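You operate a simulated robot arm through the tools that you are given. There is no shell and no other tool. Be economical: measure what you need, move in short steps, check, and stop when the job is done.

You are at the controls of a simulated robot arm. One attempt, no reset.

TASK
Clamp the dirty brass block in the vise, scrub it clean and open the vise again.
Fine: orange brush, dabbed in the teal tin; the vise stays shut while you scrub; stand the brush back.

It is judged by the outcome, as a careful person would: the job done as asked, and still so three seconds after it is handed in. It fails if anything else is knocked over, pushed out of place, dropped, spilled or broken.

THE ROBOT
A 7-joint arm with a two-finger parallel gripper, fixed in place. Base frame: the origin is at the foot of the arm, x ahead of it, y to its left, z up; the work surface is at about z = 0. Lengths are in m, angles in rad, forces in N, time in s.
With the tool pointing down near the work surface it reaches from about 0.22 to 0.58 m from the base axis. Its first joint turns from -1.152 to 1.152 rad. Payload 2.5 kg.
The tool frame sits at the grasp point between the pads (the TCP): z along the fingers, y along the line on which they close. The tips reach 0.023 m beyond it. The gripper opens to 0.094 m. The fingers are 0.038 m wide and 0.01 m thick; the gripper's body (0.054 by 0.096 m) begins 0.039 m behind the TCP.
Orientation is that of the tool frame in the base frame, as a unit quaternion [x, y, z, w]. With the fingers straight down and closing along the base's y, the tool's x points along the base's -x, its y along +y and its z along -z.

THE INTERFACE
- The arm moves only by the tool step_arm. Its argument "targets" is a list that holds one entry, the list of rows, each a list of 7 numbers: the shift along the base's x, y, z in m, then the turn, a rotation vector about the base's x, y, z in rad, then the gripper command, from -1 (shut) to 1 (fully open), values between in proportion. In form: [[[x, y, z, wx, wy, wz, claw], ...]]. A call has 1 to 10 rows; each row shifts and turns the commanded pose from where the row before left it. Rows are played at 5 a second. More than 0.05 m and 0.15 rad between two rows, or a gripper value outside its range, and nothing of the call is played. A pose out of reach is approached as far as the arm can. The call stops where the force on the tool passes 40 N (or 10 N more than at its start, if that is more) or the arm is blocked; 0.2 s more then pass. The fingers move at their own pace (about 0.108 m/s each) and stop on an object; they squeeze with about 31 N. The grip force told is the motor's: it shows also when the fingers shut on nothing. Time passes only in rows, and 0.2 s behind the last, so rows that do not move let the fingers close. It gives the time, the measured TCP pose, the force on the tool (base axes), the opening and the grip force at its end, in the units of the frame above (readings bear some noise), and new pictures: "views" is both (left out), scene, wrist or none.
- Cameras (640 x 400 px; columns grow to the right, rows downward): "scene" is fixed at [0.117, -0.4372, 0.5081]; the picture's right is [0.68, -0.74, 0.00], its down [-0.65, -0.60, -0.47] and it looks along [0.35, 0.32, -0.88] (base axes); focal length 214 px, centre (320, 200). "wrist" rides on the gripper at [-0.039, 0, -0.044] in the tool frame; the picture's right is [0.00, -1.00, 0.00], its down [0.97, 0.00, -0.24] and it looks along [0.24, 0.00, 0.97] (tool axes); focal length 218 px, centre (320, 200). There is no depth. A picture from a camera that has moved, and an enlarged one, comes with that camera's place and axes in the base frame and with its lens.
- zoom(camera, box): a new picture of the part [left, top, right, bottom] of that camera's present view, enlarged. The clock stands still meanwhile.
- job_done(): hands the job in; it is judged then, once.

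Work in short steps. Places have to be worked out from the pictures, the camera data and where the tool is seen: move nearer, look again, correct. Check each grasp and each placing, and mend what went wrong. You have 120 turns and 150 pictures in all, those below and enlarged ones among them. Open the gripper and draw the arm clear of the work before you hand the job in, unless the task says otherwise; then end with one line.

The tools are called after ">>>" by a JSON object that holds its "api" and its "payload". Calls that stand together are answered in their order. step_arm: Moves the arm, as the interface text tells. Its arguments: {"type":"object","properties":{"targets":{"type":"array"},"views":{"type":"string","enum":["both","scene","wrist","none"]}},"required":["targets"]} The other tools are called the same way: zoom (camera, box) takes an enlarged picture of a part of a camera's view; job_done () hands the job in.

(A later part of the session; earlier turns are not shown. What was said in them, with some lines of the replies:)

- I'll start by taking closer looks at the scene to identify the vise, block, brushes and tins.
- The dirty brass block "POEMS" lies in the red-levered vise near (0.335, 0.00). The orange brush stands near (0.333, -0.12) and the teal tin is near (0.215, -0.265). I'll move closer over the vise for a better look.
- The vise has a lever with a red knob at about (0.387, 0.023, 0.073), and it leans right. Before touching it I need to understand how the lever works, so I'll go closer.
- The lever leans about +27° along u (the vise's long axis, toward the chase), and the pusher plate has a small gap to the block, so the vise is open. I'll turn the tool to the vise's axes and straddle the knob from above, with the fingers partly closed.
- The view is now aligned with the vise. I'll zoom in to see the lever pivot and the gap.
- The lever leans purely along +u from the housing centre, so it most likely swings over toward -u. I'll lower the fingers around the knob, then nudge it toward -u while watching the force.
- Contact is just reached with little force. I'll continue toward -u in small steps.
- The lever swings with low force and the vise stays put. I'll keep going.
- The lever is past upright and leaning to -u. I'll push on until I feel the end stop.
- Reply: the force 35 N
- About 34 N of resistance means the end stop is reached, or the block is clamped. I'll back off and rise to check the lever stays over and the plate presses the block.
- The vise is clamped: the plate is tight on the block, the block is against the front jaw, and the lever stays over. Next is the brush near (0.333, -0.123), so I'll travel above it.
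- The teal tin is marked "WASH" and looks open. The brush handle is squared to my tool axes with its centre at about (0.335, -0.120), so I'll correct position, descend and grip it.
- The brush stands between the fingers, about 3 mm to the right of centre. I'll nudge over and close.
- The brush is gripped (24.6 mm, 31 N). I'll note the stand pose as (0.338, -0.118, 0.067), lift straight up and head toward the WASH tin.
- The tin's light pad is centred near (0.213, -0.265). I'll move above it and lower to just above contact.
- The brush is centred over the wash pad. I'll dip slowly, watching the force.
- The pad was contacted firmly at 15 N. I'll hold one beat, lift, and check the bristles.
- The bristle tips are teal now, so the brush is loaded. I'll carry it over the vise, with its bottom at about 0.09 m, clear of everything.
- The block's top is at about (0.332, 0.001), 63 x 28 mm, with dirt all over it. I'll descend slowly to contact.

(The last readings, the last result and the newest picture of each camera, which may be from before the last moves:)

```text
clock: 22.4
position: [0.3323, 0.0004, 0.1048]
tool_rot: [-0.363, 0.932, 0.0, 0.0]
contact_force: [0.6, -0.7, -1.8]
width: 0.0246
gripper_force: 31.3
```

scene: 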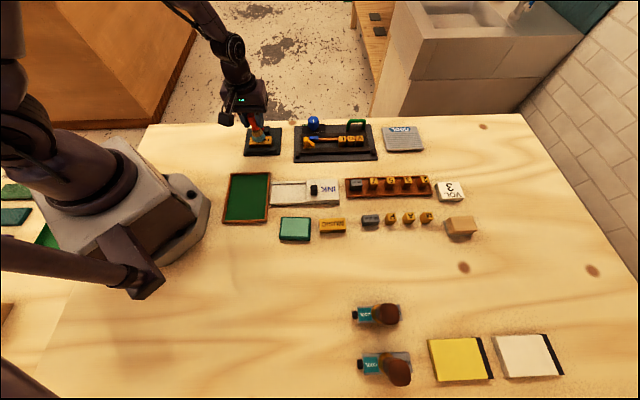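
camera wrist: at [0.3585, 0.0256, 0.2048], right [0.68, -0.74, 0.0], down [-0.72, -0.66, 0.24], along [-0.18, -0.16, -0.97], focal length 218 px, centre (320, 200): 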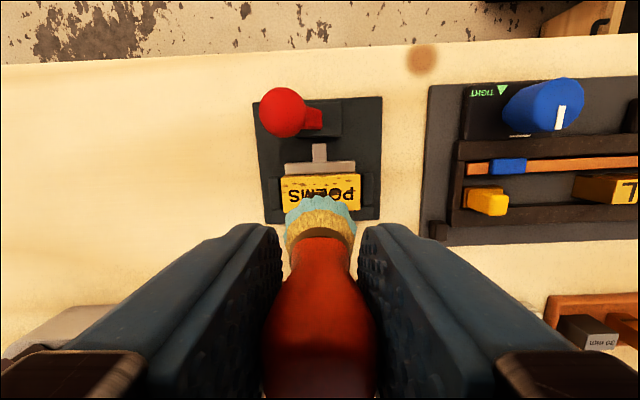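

No contact yet at z = 0.105, so I'll go lower in 2 mm steps.

>>> {"api": "step_arm", "payload": {"targets": [[[0, 0, -0.002, 0, 0, 0, -1], [0, 0, -0.002, 0, 0, 0, -1], [0, 0, 0, 0, 0, 0, -1]]], "views": "none"}}

>>> {"api": "step_arm", "payload": {"targets": [[[0, 0, -0.001, 0, 0, 0, -1], [0, 0, -0.001, 0, 0, 0, -1], [0, 0, 0, 0, 0, 0, -1]]]}}

```text
clock: 23.2
position: [0.3326, 0.0007, 0.1018]
tool_rot: [-0.362, 0.932, 0.0, -0.001]
contact_force: [0.0, -0.5, -0.9]
width: 0.0246
gripper_force: 30.9
```

```text
clock: 24.0
position: [0.3323, 0.0012, 0.1]
tool_rot: [-0.363, 0.932, 0.0, 0.0]
contact_force: [0.7, 0.2, -1.2]
width: 0.0246
gripper_force: 31.0
camera wrist: at [0.3598, 0.0275, 0.1444], right [0.68, -0.74, 0.0], down [-0.72, -0.66, 0.24], along [-0.18, -0.16, -0.97], focal length 218 px, centre (320, 200)
```

scene: 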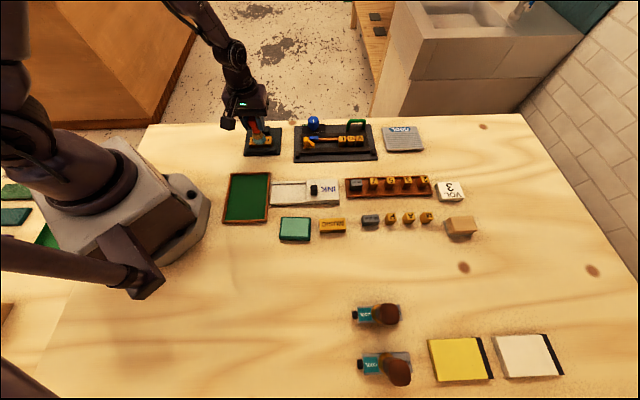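
wrist: 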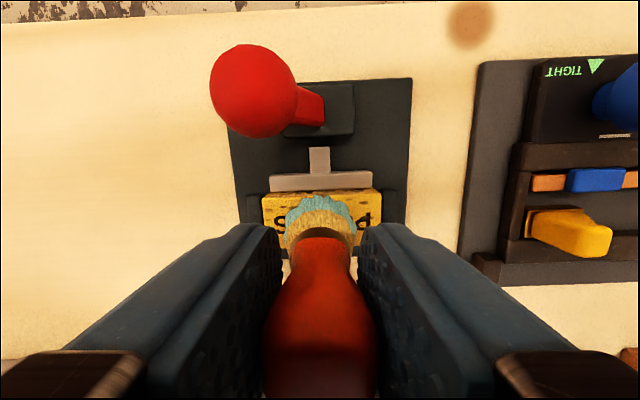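

>>> {"api": "step_arm", "payload": {"targets": [[[0, 0, -0.002, 0, 0, 0, -1], [0, 0, -0.001, 0, 0, 0, -1], [0, 0, 0, 0, 0, 0, -1]]], "views": "none"}}

>>> {"api": "step_arm", "payload": {"targets": [[[0, 0, -0.001, 0, 0, 0, -1], [0, 0, -0.001, 0, 0, 0, -1], [0, 0, 0, 0, 0, 0, -1]]], "views": "scene"}}

>>> {"api": "zoom", "payload": {"camera": "scene", "box": [225, 90, 325, 180]}}

```text
clock: 24.8
position: [0.3331, 0.0018, 0.096]
tool_rot: [-0.363, 0.932, -0.001, 0.001]
contact_force: [-2.3, 3.0, 26.4]
width: 0.0246
gripper_force: 31.0
```

```text
clock: 25.6
position: [0.3321, 0.0008, 0.0946]
tool_rot: [-0.363, 0.932, -0.001, 0.001]
contact_force: [2.9, 4.5, 25.2]
width: 0.0246
gripper_force: 31.0
```

scene: 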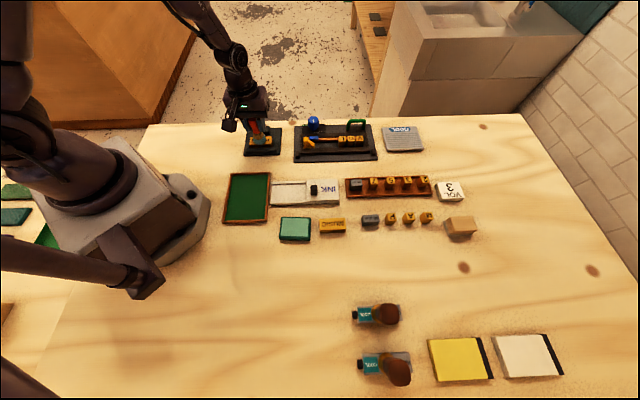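

```text
4.44 times, centred on (275, 135) of scene
camera zoom: at [0.117, -0.4372, 0.5081], right [0.68, -0.74, 0.0], down [-0.65, -0.6, -0.47], along [0.35, 0.32, -0.88], focal length 953 px, centre (520, 489)
```

zoom: 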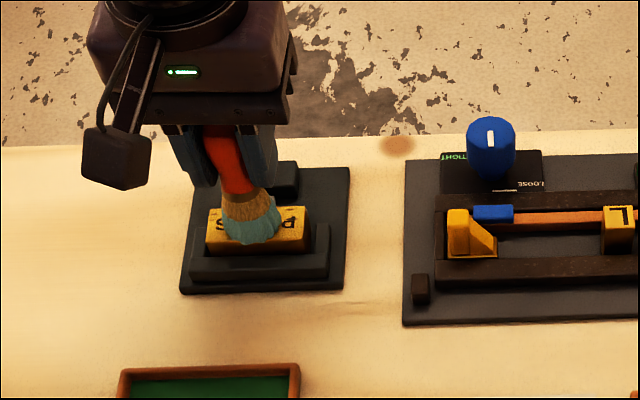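

The brush is on the block with about 25 N. I'll ease 1 mm and scrub back and forth along the block.

>>> {"api": "step_arm", "payload": {"targets": [[[0, 0, 0.001, 0, 0, 0, -1], [0.0061, -0.0067, 0, 0, 0, 0, -1], [0.0061, -0.0067, 0, 0, 0, 0, -1], [-0.0061, 0.0067, 0, 0, 0, 0, -1], [-0.0061, 0.0067, 0, 0, 0, 0, -1], [-0.0061, 0.0067, 0, 0, 0, 0, -1], [-0.0061, 0.0067, 0, 0, 0, 0, -1], [0.0061, -0.0067, 0, 0, 0, 0, -1], [0.0061, -0.0067, 0, 0, 0, 0, -1]]], "views": "wrist"}}

>>> {"api": "zoom", "payload": {"camera": "scene", "box": [225, 90, 325, 180]}}

```text
clock: 27.6
position: [0.3328, 0.0029, 0.0949]
tool_rot: [-0.363, 0.932, 0.0, 0.0]
contact_force: [-1.0, 0.0, -1.1]
width: 0.0249
gripper_force: 30.8
camera wrist: at [0.36, 0.0281, 0.1399], right [0.68, -0.74, 0.0], down [-0.72, -0.66, 0.24], along [-0.18, -0.16, -0.97], focal length 218 px, centre (320, 200)
```

wrist: 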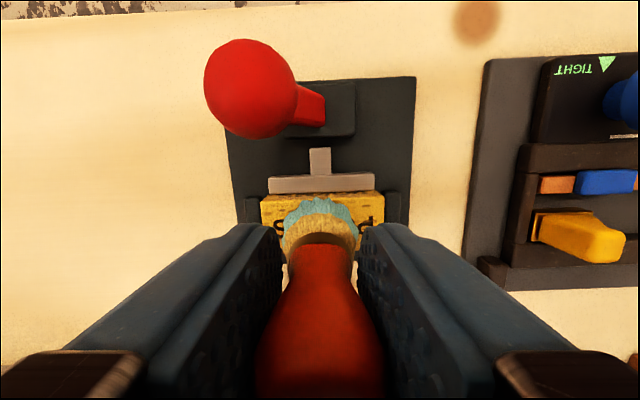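

```text
4.44 times, centred on (275, 135) of scene
camera zoom: at [0.117, -0.4372, 0.5081], right [0.68, -0.74, 0.0], down [-0.65, -0.6, -0.47], along [0.35, 0.32, -0.88], focal length 953 px, centre (520, 489)
```

zoom: 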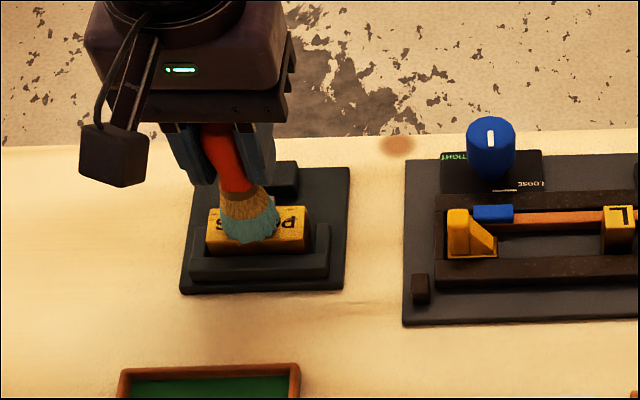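

The brush has slid up a little in the grip, so the pressure is gone. I'll lower by about 1 mm at a time for a light, steady pressure.

>>> {"api": "step_arm", "payload": {"targets": [[[0, 0, -0.001, 0, 0, 0, -1], [0, 0, -0.0005, 0, 0, 0, -1], [0, 0, 0, 0, 0, 0, -1]]], "views": "none"}}

```text
clock: 28.4
position: [0.331, 0.0009, 0.0947]
tool_rot: [-0.362, 0.932, 0.0, 0.001]
contact_force: [-3.3, 1.4, 17.7]
width: 0.0246
gripper_force: 30.9
```

Now there is 17.7 N of pressure. I'll scrub along u again.

>>> {"api": "step_arm", "payload": {"targets": [[[0.0061, -0.0067, 0, 0, 0, 0, -1], [0.0061, -0.0067, 0, 0, 0, 0, -1], [-0.0061, 0.0067, 0, 0, 0, 0, -1], [-0.0061, 0.0067, 0, 0, 0, 0, -1], [-0.0061, 0.0067, 0, 0, 0, 0, -1], [-0.0061, 0.0067, 0, 0, 0, 0, -1], [0.0061, -0.0067, 0, 0, 0, 0, -1], [0.0061, -0.0067, 0, 0, 0, 0, -1]]], "views": "none"}}

>>> {"api": "step_arm", "payload": {"targets": [[[0.0061, -0.0067, 0, 0, 0, 0, -1], [0.0061, -0.0067, 0, 0, 0, 0, -1], [-0.0061, 0.0067, 0, 0, 0, 0, -1], [-0.0061, 0.0067, 0, 0, 0, 0, -1], [-0.0061, 0.0067, 0, 0, 0, 0, -1], [-0.0061, 0.0067, 0, 0, 0, 0, -1]]]}}

>>> {"api": "zoom", "payload": {"camera": "scene", "box": [225, 90, 325, 180]}}

```text
clock: 30.2
position: [0.3323, -0.0007, 0.0954]
tool_rot: [-0.362, 0.932, 0.0, 0.0]
contact_force: [-0.5, -0.9, -1.0]
width: 0.0249
gripper_force: 31.0
```

```text
clock: 31.6
position: [0.3213, 0.0156, 0.0948]
tool_rot: [-0.364, 0.932, -0.001, 0.002]
contact_force: [5.1, -6.4, 26.4]
width: 0.0249
gripper_force: 31.0
camera wrist: at [0.3487, 0.0418, 0.139], right [0.68, -0.74, 0.0], down [-0.72, -0.66, 0.24], along [-0.17, -0.16, -0.97], focal length 218 px, centre (320, 200)
```

scene: 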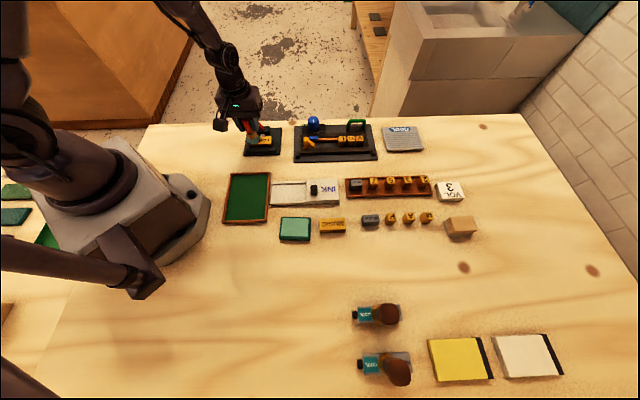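
wrist: 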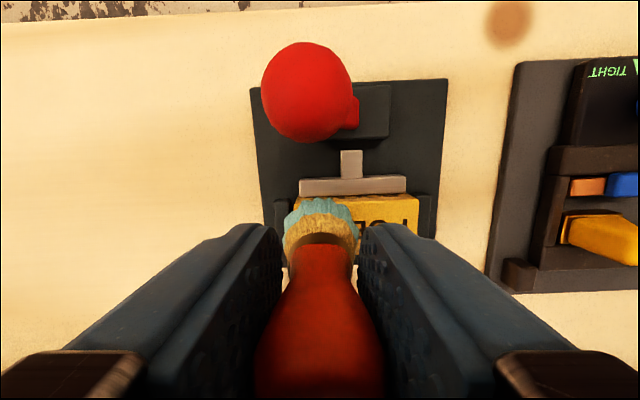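

```text
4.44 times, centred on (275, 135) of scene
camera zoom: at [0.117, -0.4372, 0.5081], right [0.68, -0.74, 0.0], down [-0.65, -0.6, -0.47], along [0.35, 0.32, -0.88], focal length 953 px, centre (520, 489)
```

zoom: 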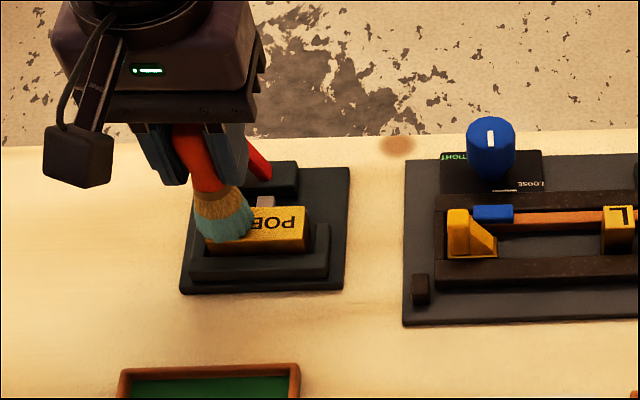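

The right part already looks clean. I'll lift and inspect the whole block.

>>> {"api": "step_arm", "payload": {"targets": [[[0, 0, 0.03, 0, 0, 0, -1], [-0.01, 0.01, 0.03, 0, 0, 0, -1], [-0.02, -0.02, 0.0, 0, 0, 0, -1], [0, 0, 0, 0, 0, 0, -1]]]}}

>>> {"api": "zoom", "payload": {"camera": "wrist", "box": [240, 110, 440, 240]}}

>>> {"api": "zoom", "payload": {"camera": "scene", "box": [235, 115, 295, 165]}}

```text
clock: 32.6
position: [0.2888, 0.0045, 0.1545]
tool_rot: [-0.363, 0.932, 0.0, 0.001]
contact_force: [-0.1, 0.3, -0.2]
width: 0.0246
gripper_force: 31.1
camera wrist: at [0.3173, 0.0316, 0.1997], right [0.68, -0.74, 0.0], down [-0.72, -0.66, 0.24], along [-0.18, -0.16, -0.97], focal length 218 px, centre (320, 200)
```

scene: 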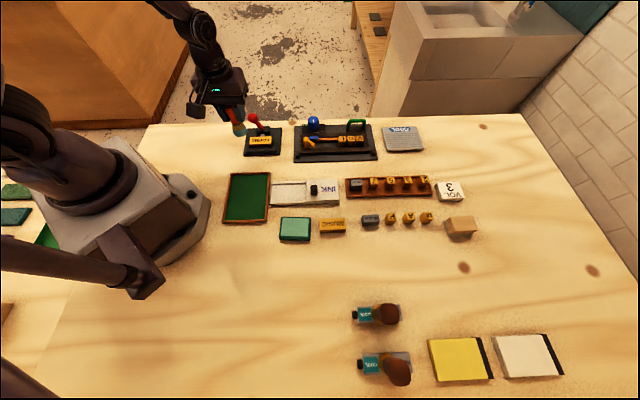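
wrist: 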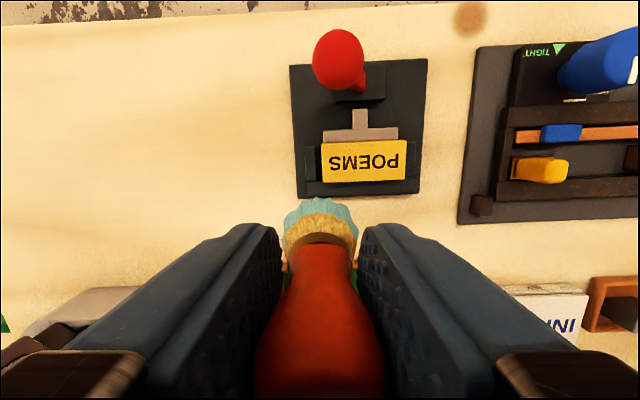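

```text
3.08 times, centred on (340, 175) of wrist
camera zoom: at [0.3173, 0.0316, 0.1997], right [0.68, -0.74, 0.0], down [-0.72, -0.66, 0.24], along [-0.18, -0.16, -0.97], focal length 672 px, centre (258, 277)
```

zoom: 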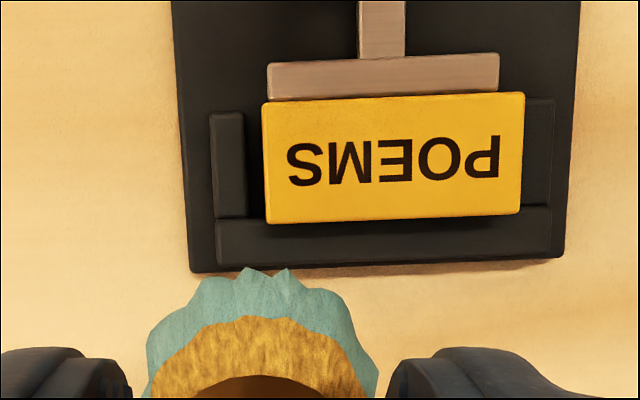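

```text
8.00 times, centred on (265, 140) of scene
camera zoom: at [0.117, -0.4372, 0.5081], right [0.68, -0.74, 0.0], down [-0.65, -0.6, -0.47], along [0.35, 0.32, -0.88], focal length 1716 px, centre (760, 680)
```

zoom: 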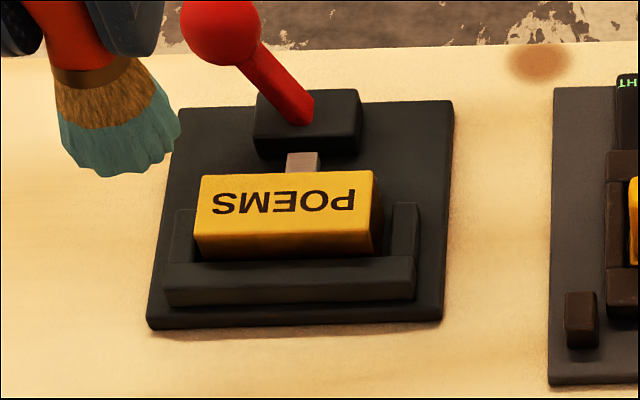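

The block is clean. Now I'll carry the brush back above its original spot (0.338, -0.118).

>>> {"api": "step_arm", "payload": {"targets": [[[0.0, -0.035, 0, 0, 0, 0, -1], [0.012, -0.035, 0, 0, 0, 0, -1], [0.018, -0.027, 0, 0, 0, 0, -1], [0.0185, -0.0255, 0, 0, 0, 0, -1], [0, 0, -0.03, 0, 0, 0, -1], [0, 0, -0.03, 0, 0, 0, -1], [0, 0, 0, 0, 0, 0, -1]]]}}

>>> {"api": "zoom", "payload": {"camera": "scene", "box": [225, 110, 345, 210]}}

```text
clock: 34.2
position: [0.3384, -0.1158, 0.0936]
tool_rot: [-0.361, 0.932, 0.0, 0.0]
contact_force: [0.2, -0.1, -0.7]
width: 0.0247
gripper_force: 31.1
camera wrist: at [0.3666, -0.0902, 0.1387], right [0.68, -0.74, 0.0], down [-0.72, -0.66, 0.24], along [-0.18, -0.16, -0.97], focal length 218 px, centre (320, 200)
```

scene: 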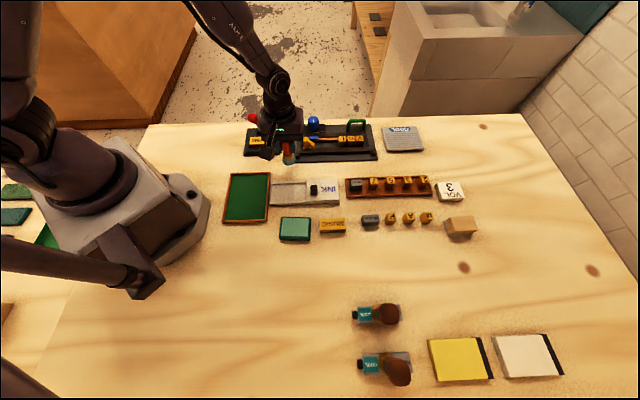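
wrist: 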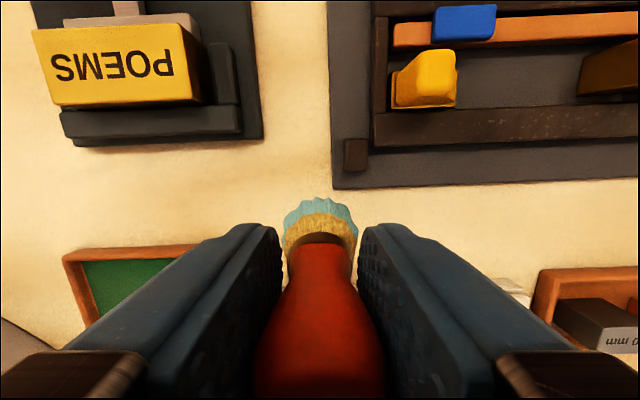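

```text
4.00 times, centred on (285, 160) of scene
camera zoom: at [0.117, -0.4372, 0.5081], right [0.68, -0.74, 0.0], down [-0.65, -0.6, -0.47], along [0.35, 0.32, -0.88], focal length 858 px, centre (460, 360)
```

zoom: 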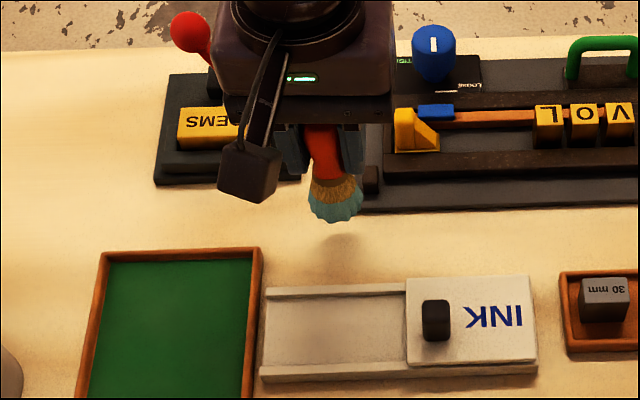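

It's over its original spot. I'll lower until it touches the table lightly.

>>> {"api": "step_arm", "payload": {"targets": [[[0, -0.001, -0.015, 0, 0, 0, -1], [0, 0, -0.009, 0, 0, 0, -1], [0, 0, -0.003, 0, 0, 0, -1], [0, 0, 0, 0, 0, 0, -1]]], "views": "none"}}

>>> {"api": "step_arm", "payload": {"targets": [[[0, 0, -0.001, 0, 0, 0, -1], [0, 0, 0, 0, 0, 0, -1]]], "views": "none"}}

```text
clock: 35.2
position: [0.3378, -0.1169, 0.0661]
tool_rot: [-0.363, 0.932, 0.0, -0.001]
contact_force: [0.1, -0.7, -0.4]
width: 0.0246
gripper_force: 31.1
```

```text
clock: 35.8
position: [0.3379, -0.1179, 0.0667]
tool_rot: [-0.362, 0.932, 0.0, 0.0]
contact_force: [0.6, 0.8, -1.7]
width: 0.025
gripper_force: 31.5
```

>>> {"api": "step_arm", "payload": {"targets": [[[0, 0, -0.001, 0, 0, 0, -1], [0, 0, 0, 0, 0, 0, -1]]], "views": "none"}}

>>> {"api": "step_arm", "payload": {"targets": [[[0, 0, -0.001, 0, 0, 0, -1], [0, 0, 0, 0, 0, 0, -1]]], "views": "wrist"}}

```text
clock: 36.4
position: [0.3383, -0.1187, 0.0644]
tool_rot: [-0.362, 0.932, 0.0, 0.0]
contact_force: [0.1, 0.4, -0.1]
width: 0.0251
gripper_force: 31.1
```

```text
clock: 37.0
position: [0.3383, -0.1182, 0.0639]
tool_rot: [-0.362, 0.932, 0.0, 0.0]
contact_force: [-0.9, 0.2, -0.1]
width: 0.0245
gripper_force: 30.5
camera wrist: at [0.3668, -0.0923, 0.1088], right [0.68, -0.74, 0.0], down [-0.72, -0.66, 0.24], along [-0.18, -0.16, -0.97], focal length 218 px, centre (320, 200)
```

wrist: 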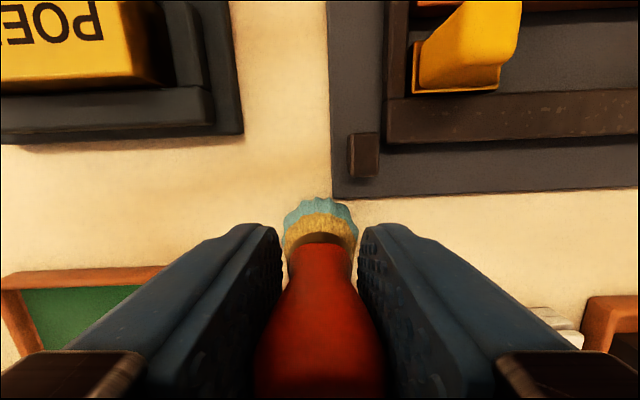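

Still no contact, so I'll continue down in 1 mm steps.

>>> {"api": "step_arm", "payload": {"targets": [[[0, 0, -0.001, 0, 0, 0, -1], [0, 0, 0, 0, 0, 0, -1]]], "views": "none"}}

>>> {"api": "step_arm", "payload": {"targets": [[[0, 0, -0.001, 0, 0, 0, -1], [0, 0, 0, 0, 0, 0, -1]]], "views": "none"}}

```text
clock: 37.6
position: [0.3379, -0.1187, 0.0625]
tool_rot: [-0.362, 0.932, 0.0, 0.0]
contact_force: [0.5, -0.8, -0.5]
width: 0.0243
gripper_force: 31.1
```

```text
clock: 38.2
position: [0.3385, -0.1203, 0.062]
tool_rot: [-0.363, 0.932, 0.0, 0.001]
contact_force: [-0.6, 0.2, 1.6]
width: 0.0246
gripper_force: 30.5
```

>>> {"api": "step_arm", "payload": {"targets": [[[0, 0, -0.001, 0, 0, 0, -1], [0, 0, 0, 0, 0, 0, -1]]], "views": "none"}}

```text
clock: 38.8
position: [0.3382, -0.1203, 0.0618]
tool_rot: [-0.362, 0.932, -0.001, 0.001]
contact_force: [-4.1, -1.2, 29.2]
width: 0.0247
gripper_force: 30.9
```

It's firmly on the table. I'll relax 0.8 mm and open slowly.

>>> {"api": "step_arm", "payload": {"targets": [[[0, 0, 0.0008, 0, 0, 0, -1], [0, 0, 0, 0, 0, 0, -0.4], [0, 0, 0, 0, 0, 0, -0.2], [0, 0, 0, 0, 0, 0, 0.1], [0, 0, 0, 0, 0, 0, 0.6], [0, 0, 0, 0, 0, 0, 0.6]]]}}

>>> {"api": "zoom", "payload": {"camera": "scene", "box": [225, 110, 345, 210]}}

```text
clock: 40.2
position: [0.337, -0.1205, 0.0618]
tool_rot: [-0.364, 0.932, -0.001, -0.001]
contact_force: [0.1, 0.3, -0.1]
width: 0.075
gripper_force: 0.0
camera wrist: at [0.3655, -0.0925, 0.107], right [0.68, -0.74, 0.0], down [-0.72, -0.66, 0.24], along [-0.18, -0.16, -0.97], focal length 218 px, centre (320, 200)
```

scene: 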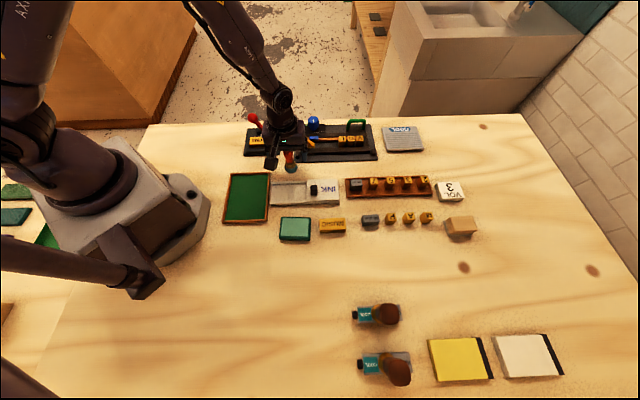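
wrist: 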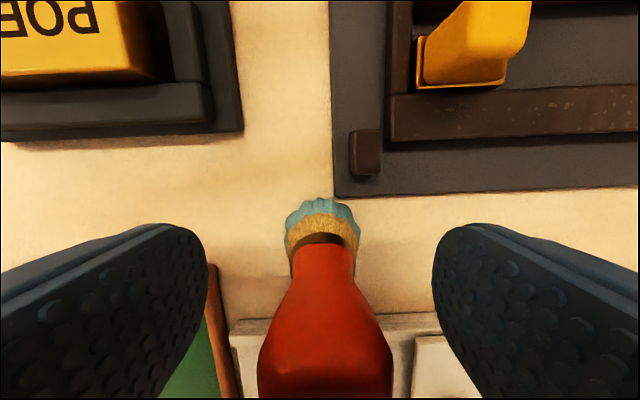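

```text
4.00 times, centred on (285, 160) of scene
camera zoom: at [0.117, -0.4372, 0.5081], right [0.68, -0.74, 0.0], down [-0.65, -0.6, -0.47], along [0.35, 0.32, -0.88], focal length 858 px, centre (460, 360)
```

zoom: 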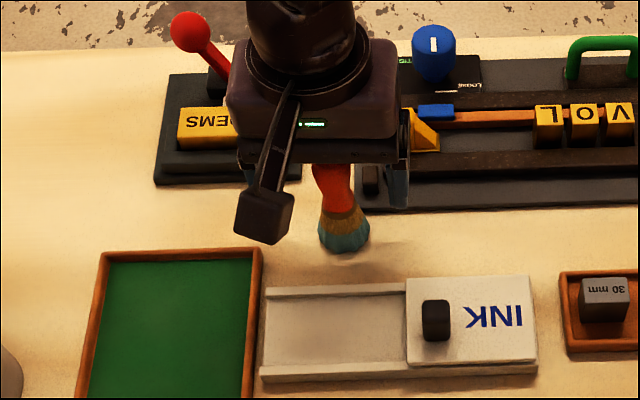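

The brush stands upright on its old spot. I'll rise straight up and move over to above the lever knob, now near (0.358, 0.056).

>>> {"api": "step_arm", "payload": {"targets": [[[0, 0, 0.02, 0, 0, 0, 0.6], [0, 0, 0.04, 0, 0, 0, 0.6], [0, 0, 0.04, 0, 0, 0, 0.6], [0.003, 0.044, 0, 0, 0, 0, 0.4], [0.005, 0.044, 0, 0, 0, 0, 0.4], [0.005, 0.044, 0, 0, 0, 0, 0.4], [0.005, 0.044, 0, 0, 0, 0, 0.4], [0, 0, 0, 0, 0, 0, 0.4]]]}}

>>> {"api": "zoom", "payload": {"camera": "scene", "box": [225, 90, 345, 190]}}

```text
clock: 42.0
position: [0.3537, 0.0574, 0.1623]
tool_rot: [-0.362, 0.932, 0.0, 0.0]
contact_force: [-0.6, -0.7, 0.3]
width: 0.0659
gripper_force: 0.1
camera wrist: at [0.3825, 0.0843, 0.2073], right [0.68, -0.74, 0.0], down [-0.72, -0.66, 0.24], along [-0.18, -0.16, -0.97], focal length 218 px, centre (320, 200)
```

scene: 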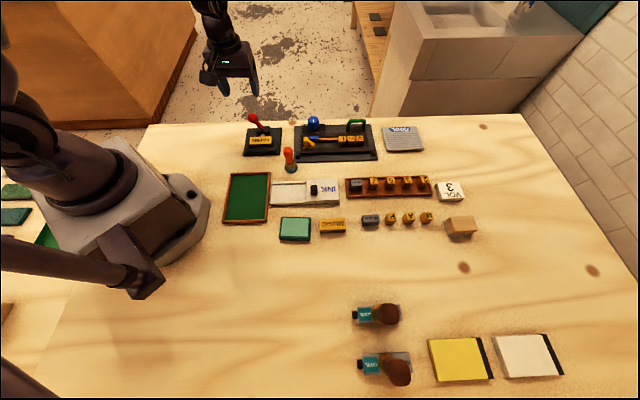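
wrist: 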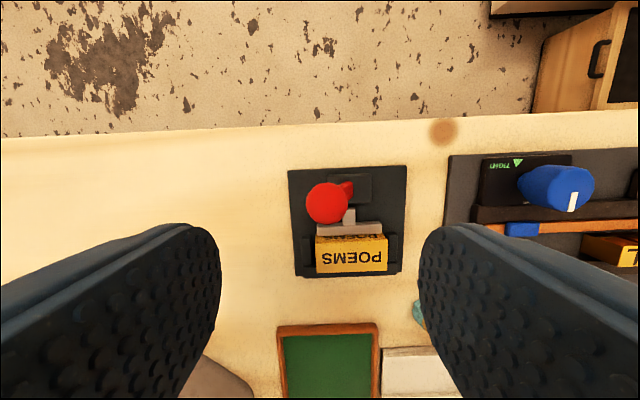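

```text
4.00 times, centred on (285, 140) of scene
camera zoom: at [0.117, -0.4372, 0.5081], right [0.68, -0.74, 0.0], down [-0.65, -0.6, -0.47], along [0.35, 0.32, -0.88], focal length 858 px, centre (460, 440)
```

zoom: 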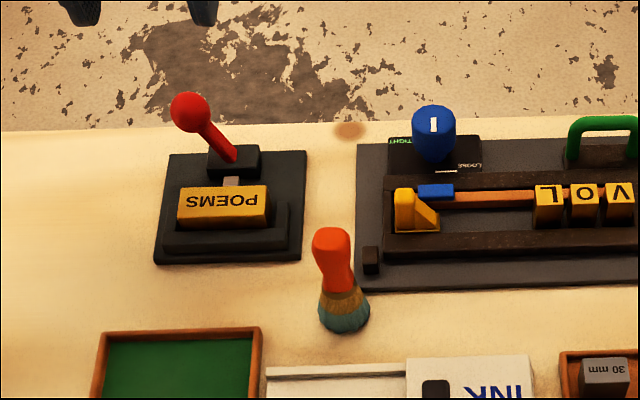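

The brush is stable and everything else is in place. I'll lower around the knob again and push it back toward +u.

>>> {"api": "step_arm", "payload": {"targets": [[[0.004, -0.002, -0.03, 0, 0, 0, 0.4], [0, 0, -0.03, 0, 0, 0, 0.4], [0, 0, -0.025, 0, 0, 0, 0.4], [0, 0, 0, 0, 0, 0, 0.4]]], "views": "wrist"}}

>>> {"api": "step_arm", "payload": {"targets": [[[0.0068, -0.0074, 0, 0, 0, 0, 0.4], [0.0068, -0.0074, 0, 0, 0, 0, 0.4], [0.0048, -0.0052, 0, 0, 0, 0, 0.4], [0.0048, -0.0052, 0, 0, 0, 0, 0.4], [0, 0, 0, 0, 0, 0, 0.4]]], "views": "wrist"}}

```text
clock: 43.0
position: [0.3596, 0.0565, 0.0741]
tool_rot: [-0.363, 0.932, 0.0, 0.0]
contact_force: [-0.6, 0.2, 0.6]
width: 0.0659
gripper_force: 0.0
camera wrist: at [0.3879, 0.0822, 0.1186], right [0.68, -0.74, 0.0], down [-0.72, -0.66, 0.24], along [-0.18, -0.16, -0.97], focal length 218 px, centre (320, 200)
```

wrist: 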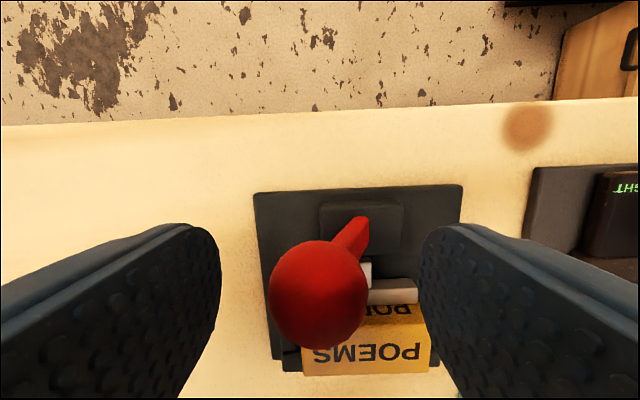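

```text
clock: 44.2
position: [0.3844, 0.0306, 0.0764]
tool_rot: [-0.362, 0.932, 0.0, 0.0]
contact_force: [0.2, 0.5, 0.6]
width: 0.0659
gripper_force: 0.1
camera wrist: at [0.4117, 0.0566, 0.121], right [0.68, -0.74, 0.0], down [-0.72, -0.66, 0.24], along [-0.18, -0.16, -0.97], focal length 218 px, centre (320, 200)
```

wrist: 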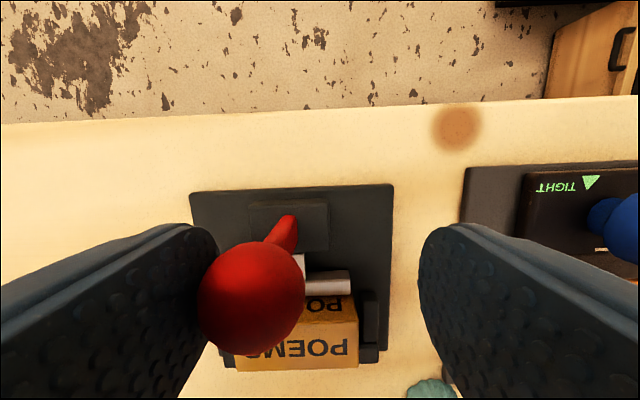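

The left finger is now touching the knob. I'll push on toward the fully open position.

>>> {"api": "step_arm", "payload": {"targets": [[[0.0048, -0.0052, 0, 0, 0, 0, 0.4], [0.0048, -0.0052, 0, 0, 0, 0, 0.4], [0.0048, -0.0052, 0, 0, 0, 0, 0.4], [0.0034, -0.0037, 0, 0, 0, 0, 0.4], [0, 0, 0, 0, 0, 0, 0.4]]], "views": "both"}}

```text
clock: 45.4
position: [0.401, 0.0101, 0.0763]
tool_rot: [-0.363, 0.932, 0.001, 0.0]
contact_force: [-3.8, 2.6, 1.0]
width: 0.0675
gripper_force: 2.0
camera wrist: at [0.4293, 0.0379, 0.1211], right [0.68, -0.74, 0.0], down [-0.71, -0.66, 0.24], along [-0.18, -0.16, -0.97], focal length 218 px, centre (320, 200)
```

scene: 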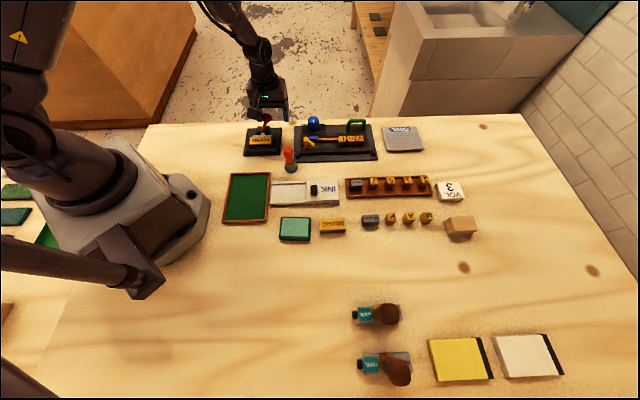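
wrist: 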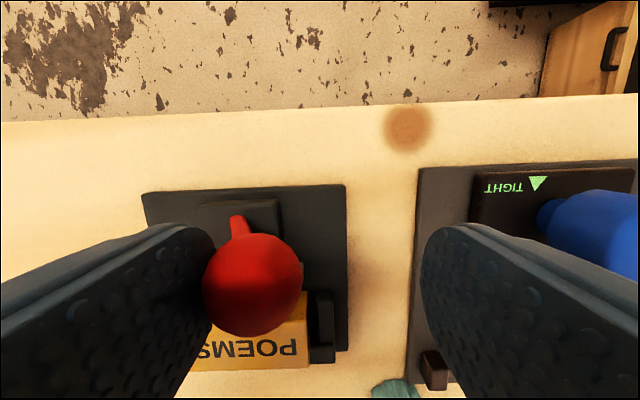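

Slight force has started. I'll push a few more millimetres until I feel the stop.

>>> {"api": "step_arm", "payload": {"targets": [[[0.0027, -0.003, 0, 0, 0, 0, 0.4], [0.0027, -0.003, 0, 0, 0, 0, 0.4], [0, 0, 0, 0, 0, 0, 0.4]]], "views": "wrist"}}

```text
clock: 46.2
position: [0.4043, 0.0074, 0.0767]
tool_rot: [-0.363, 0.932, 0.003, -0.001]
contact_force: [-13.9, 22.6, -6.6]
width: 0.0765
gripper_force: 12.0
camera wrist: at [0.4331, 0.0339, 0.1207], right [0.68, -0.74, -0.01], down [-0.71, -0.66, 0.24], along [-0.18, -0.16, -0.97], focal length 218 px, centre (320, 200)
```

wrist: 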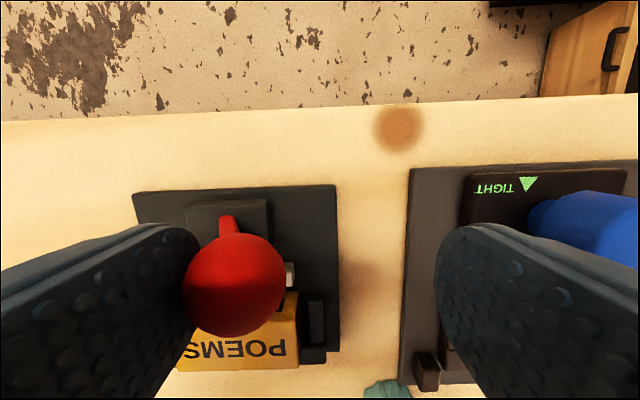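

The stop is reached at about 27 N. I'll back off toward -u, rise and inspect.

>>> {"api": "step_arm", "payload": {"targets": [[[-0.0065, 0.007, 0, 0, 0, 0, 0.4], [-0.006, 0.006, 0, 0, 0, 0, 0.4], [0, 0, 0.03, 0, 0, 0, 0.4], [0, 0, 0.04, 0, 0, 0, 0.4], [0, 0, 0.02, 0, 0, 0, 0.4], [0, 0, 0, 0, 0, 0, 0.4]]]}}

>>> {"api": "zoom", "payload": {"camera": "wrist", "box": [225, 150, 385, 290]}}

>>> {"api": "zoom", "payload": {"camera": "scene", "box": [235, 105, 305, 175]}}

```text
clock: 47.6
position: [0.3932, 0.0207, 0.1663]
tool_rot: [-0.363, 0.932, 0.0, 0.0]
contact_force: [0.9, 0.0, 0.5]
width: 0.0657
gripper_force: 0.0
camera wrist: at [0.4223, 0.047, 0.211], right [0.68, -0.74, 0.0], down [-0.72, -0.66, 0.24], along [-0.18, -0.16, -0.97], focal length 218 px, centre (320, 200)
```

scene: 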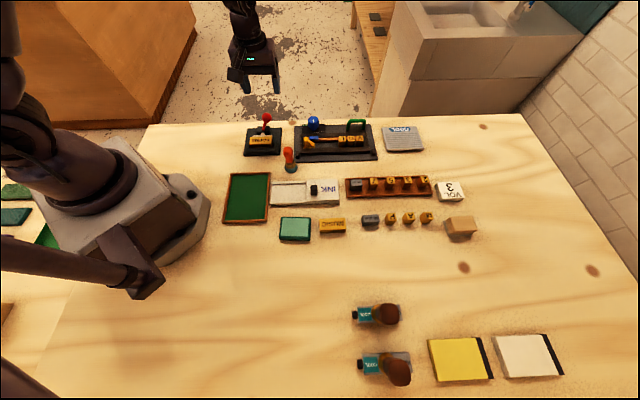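
wrist: 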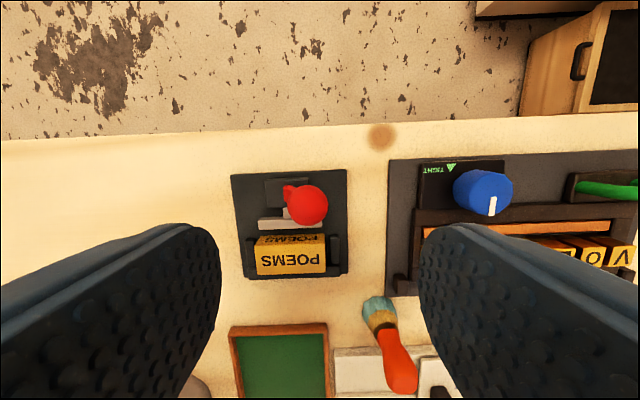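

```text
2.86 times, centred on (305, 220) of wrist
camera zoom: at [0.4223, 0.047, 0.211], right [0.68, -0.74, 0.0], down [-0.72, -0.66, 0.24], along [-0.18, -0.16, -0.97], focal length 624 px, centre (363, 143)
```

zoom: 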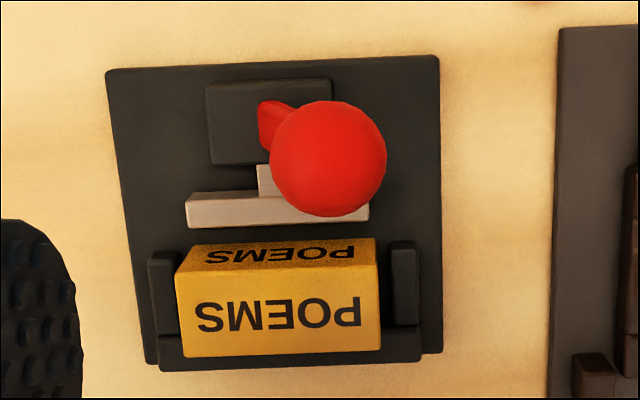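

```text
5.71 times, centred on (270, 140) of scene
camera zoom: at [0.117, -0.4372, 0.5081], right [0.68, -0.74, 0.0], down [-0.65, -0.6, -0.47], along [0.35, 0.32, -0.88], focal length 1226 px, centre (606, 543)
```

zoom: 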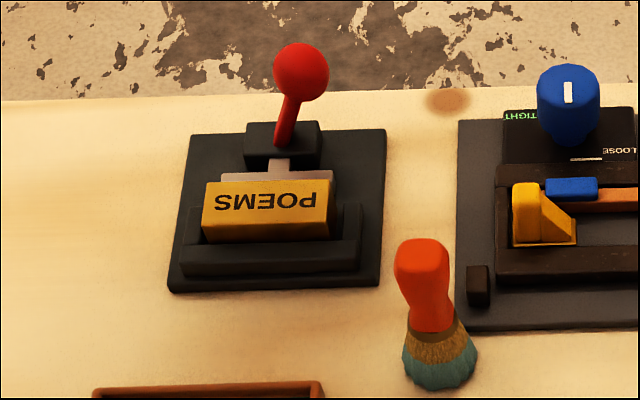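

The vise is open with a clear gap, the block is clean, and the brush stands in its place. I'll rise clear with the gripper open and then hand in.

>>> {"api": "step_arm", "payload": {"targets": [[[0, 0, 0.04, 0, 0, 0, 1], [0, 0, 0.04, 0, 0, 0, 1], [-0.01, -0.02, 0.03, 0, 0, 0, 1], [0, 0, 0, 0, 0, 0, 1]]], "views": "scene"}}

```text
clock: 48.6
position: [0.384, -0.0014, 0.2765]
tool_rot: [-0.362, 0.932, 0.001, 0.0]
contact_force: [0.5, 0.0, 0.9]
width: 0.0938
gripper_force: 0.1
```

scene: 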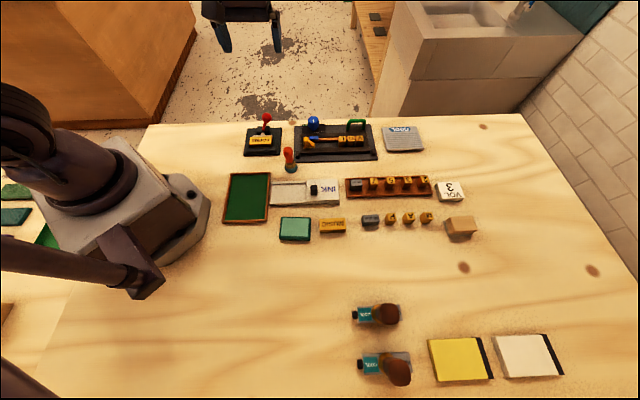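

The arm is clear and the latest scene picture shows everything in place, so I'm handing in.

>>> {"api": "job_done", "payload": {}}

```text
The job is handed in.
```

I clamped the brass block and scrubbed it clean with the orange brush dabbed in the teal tin, keeping the vise shut throughout. The vise is open again, and the brush is standing back in its place.
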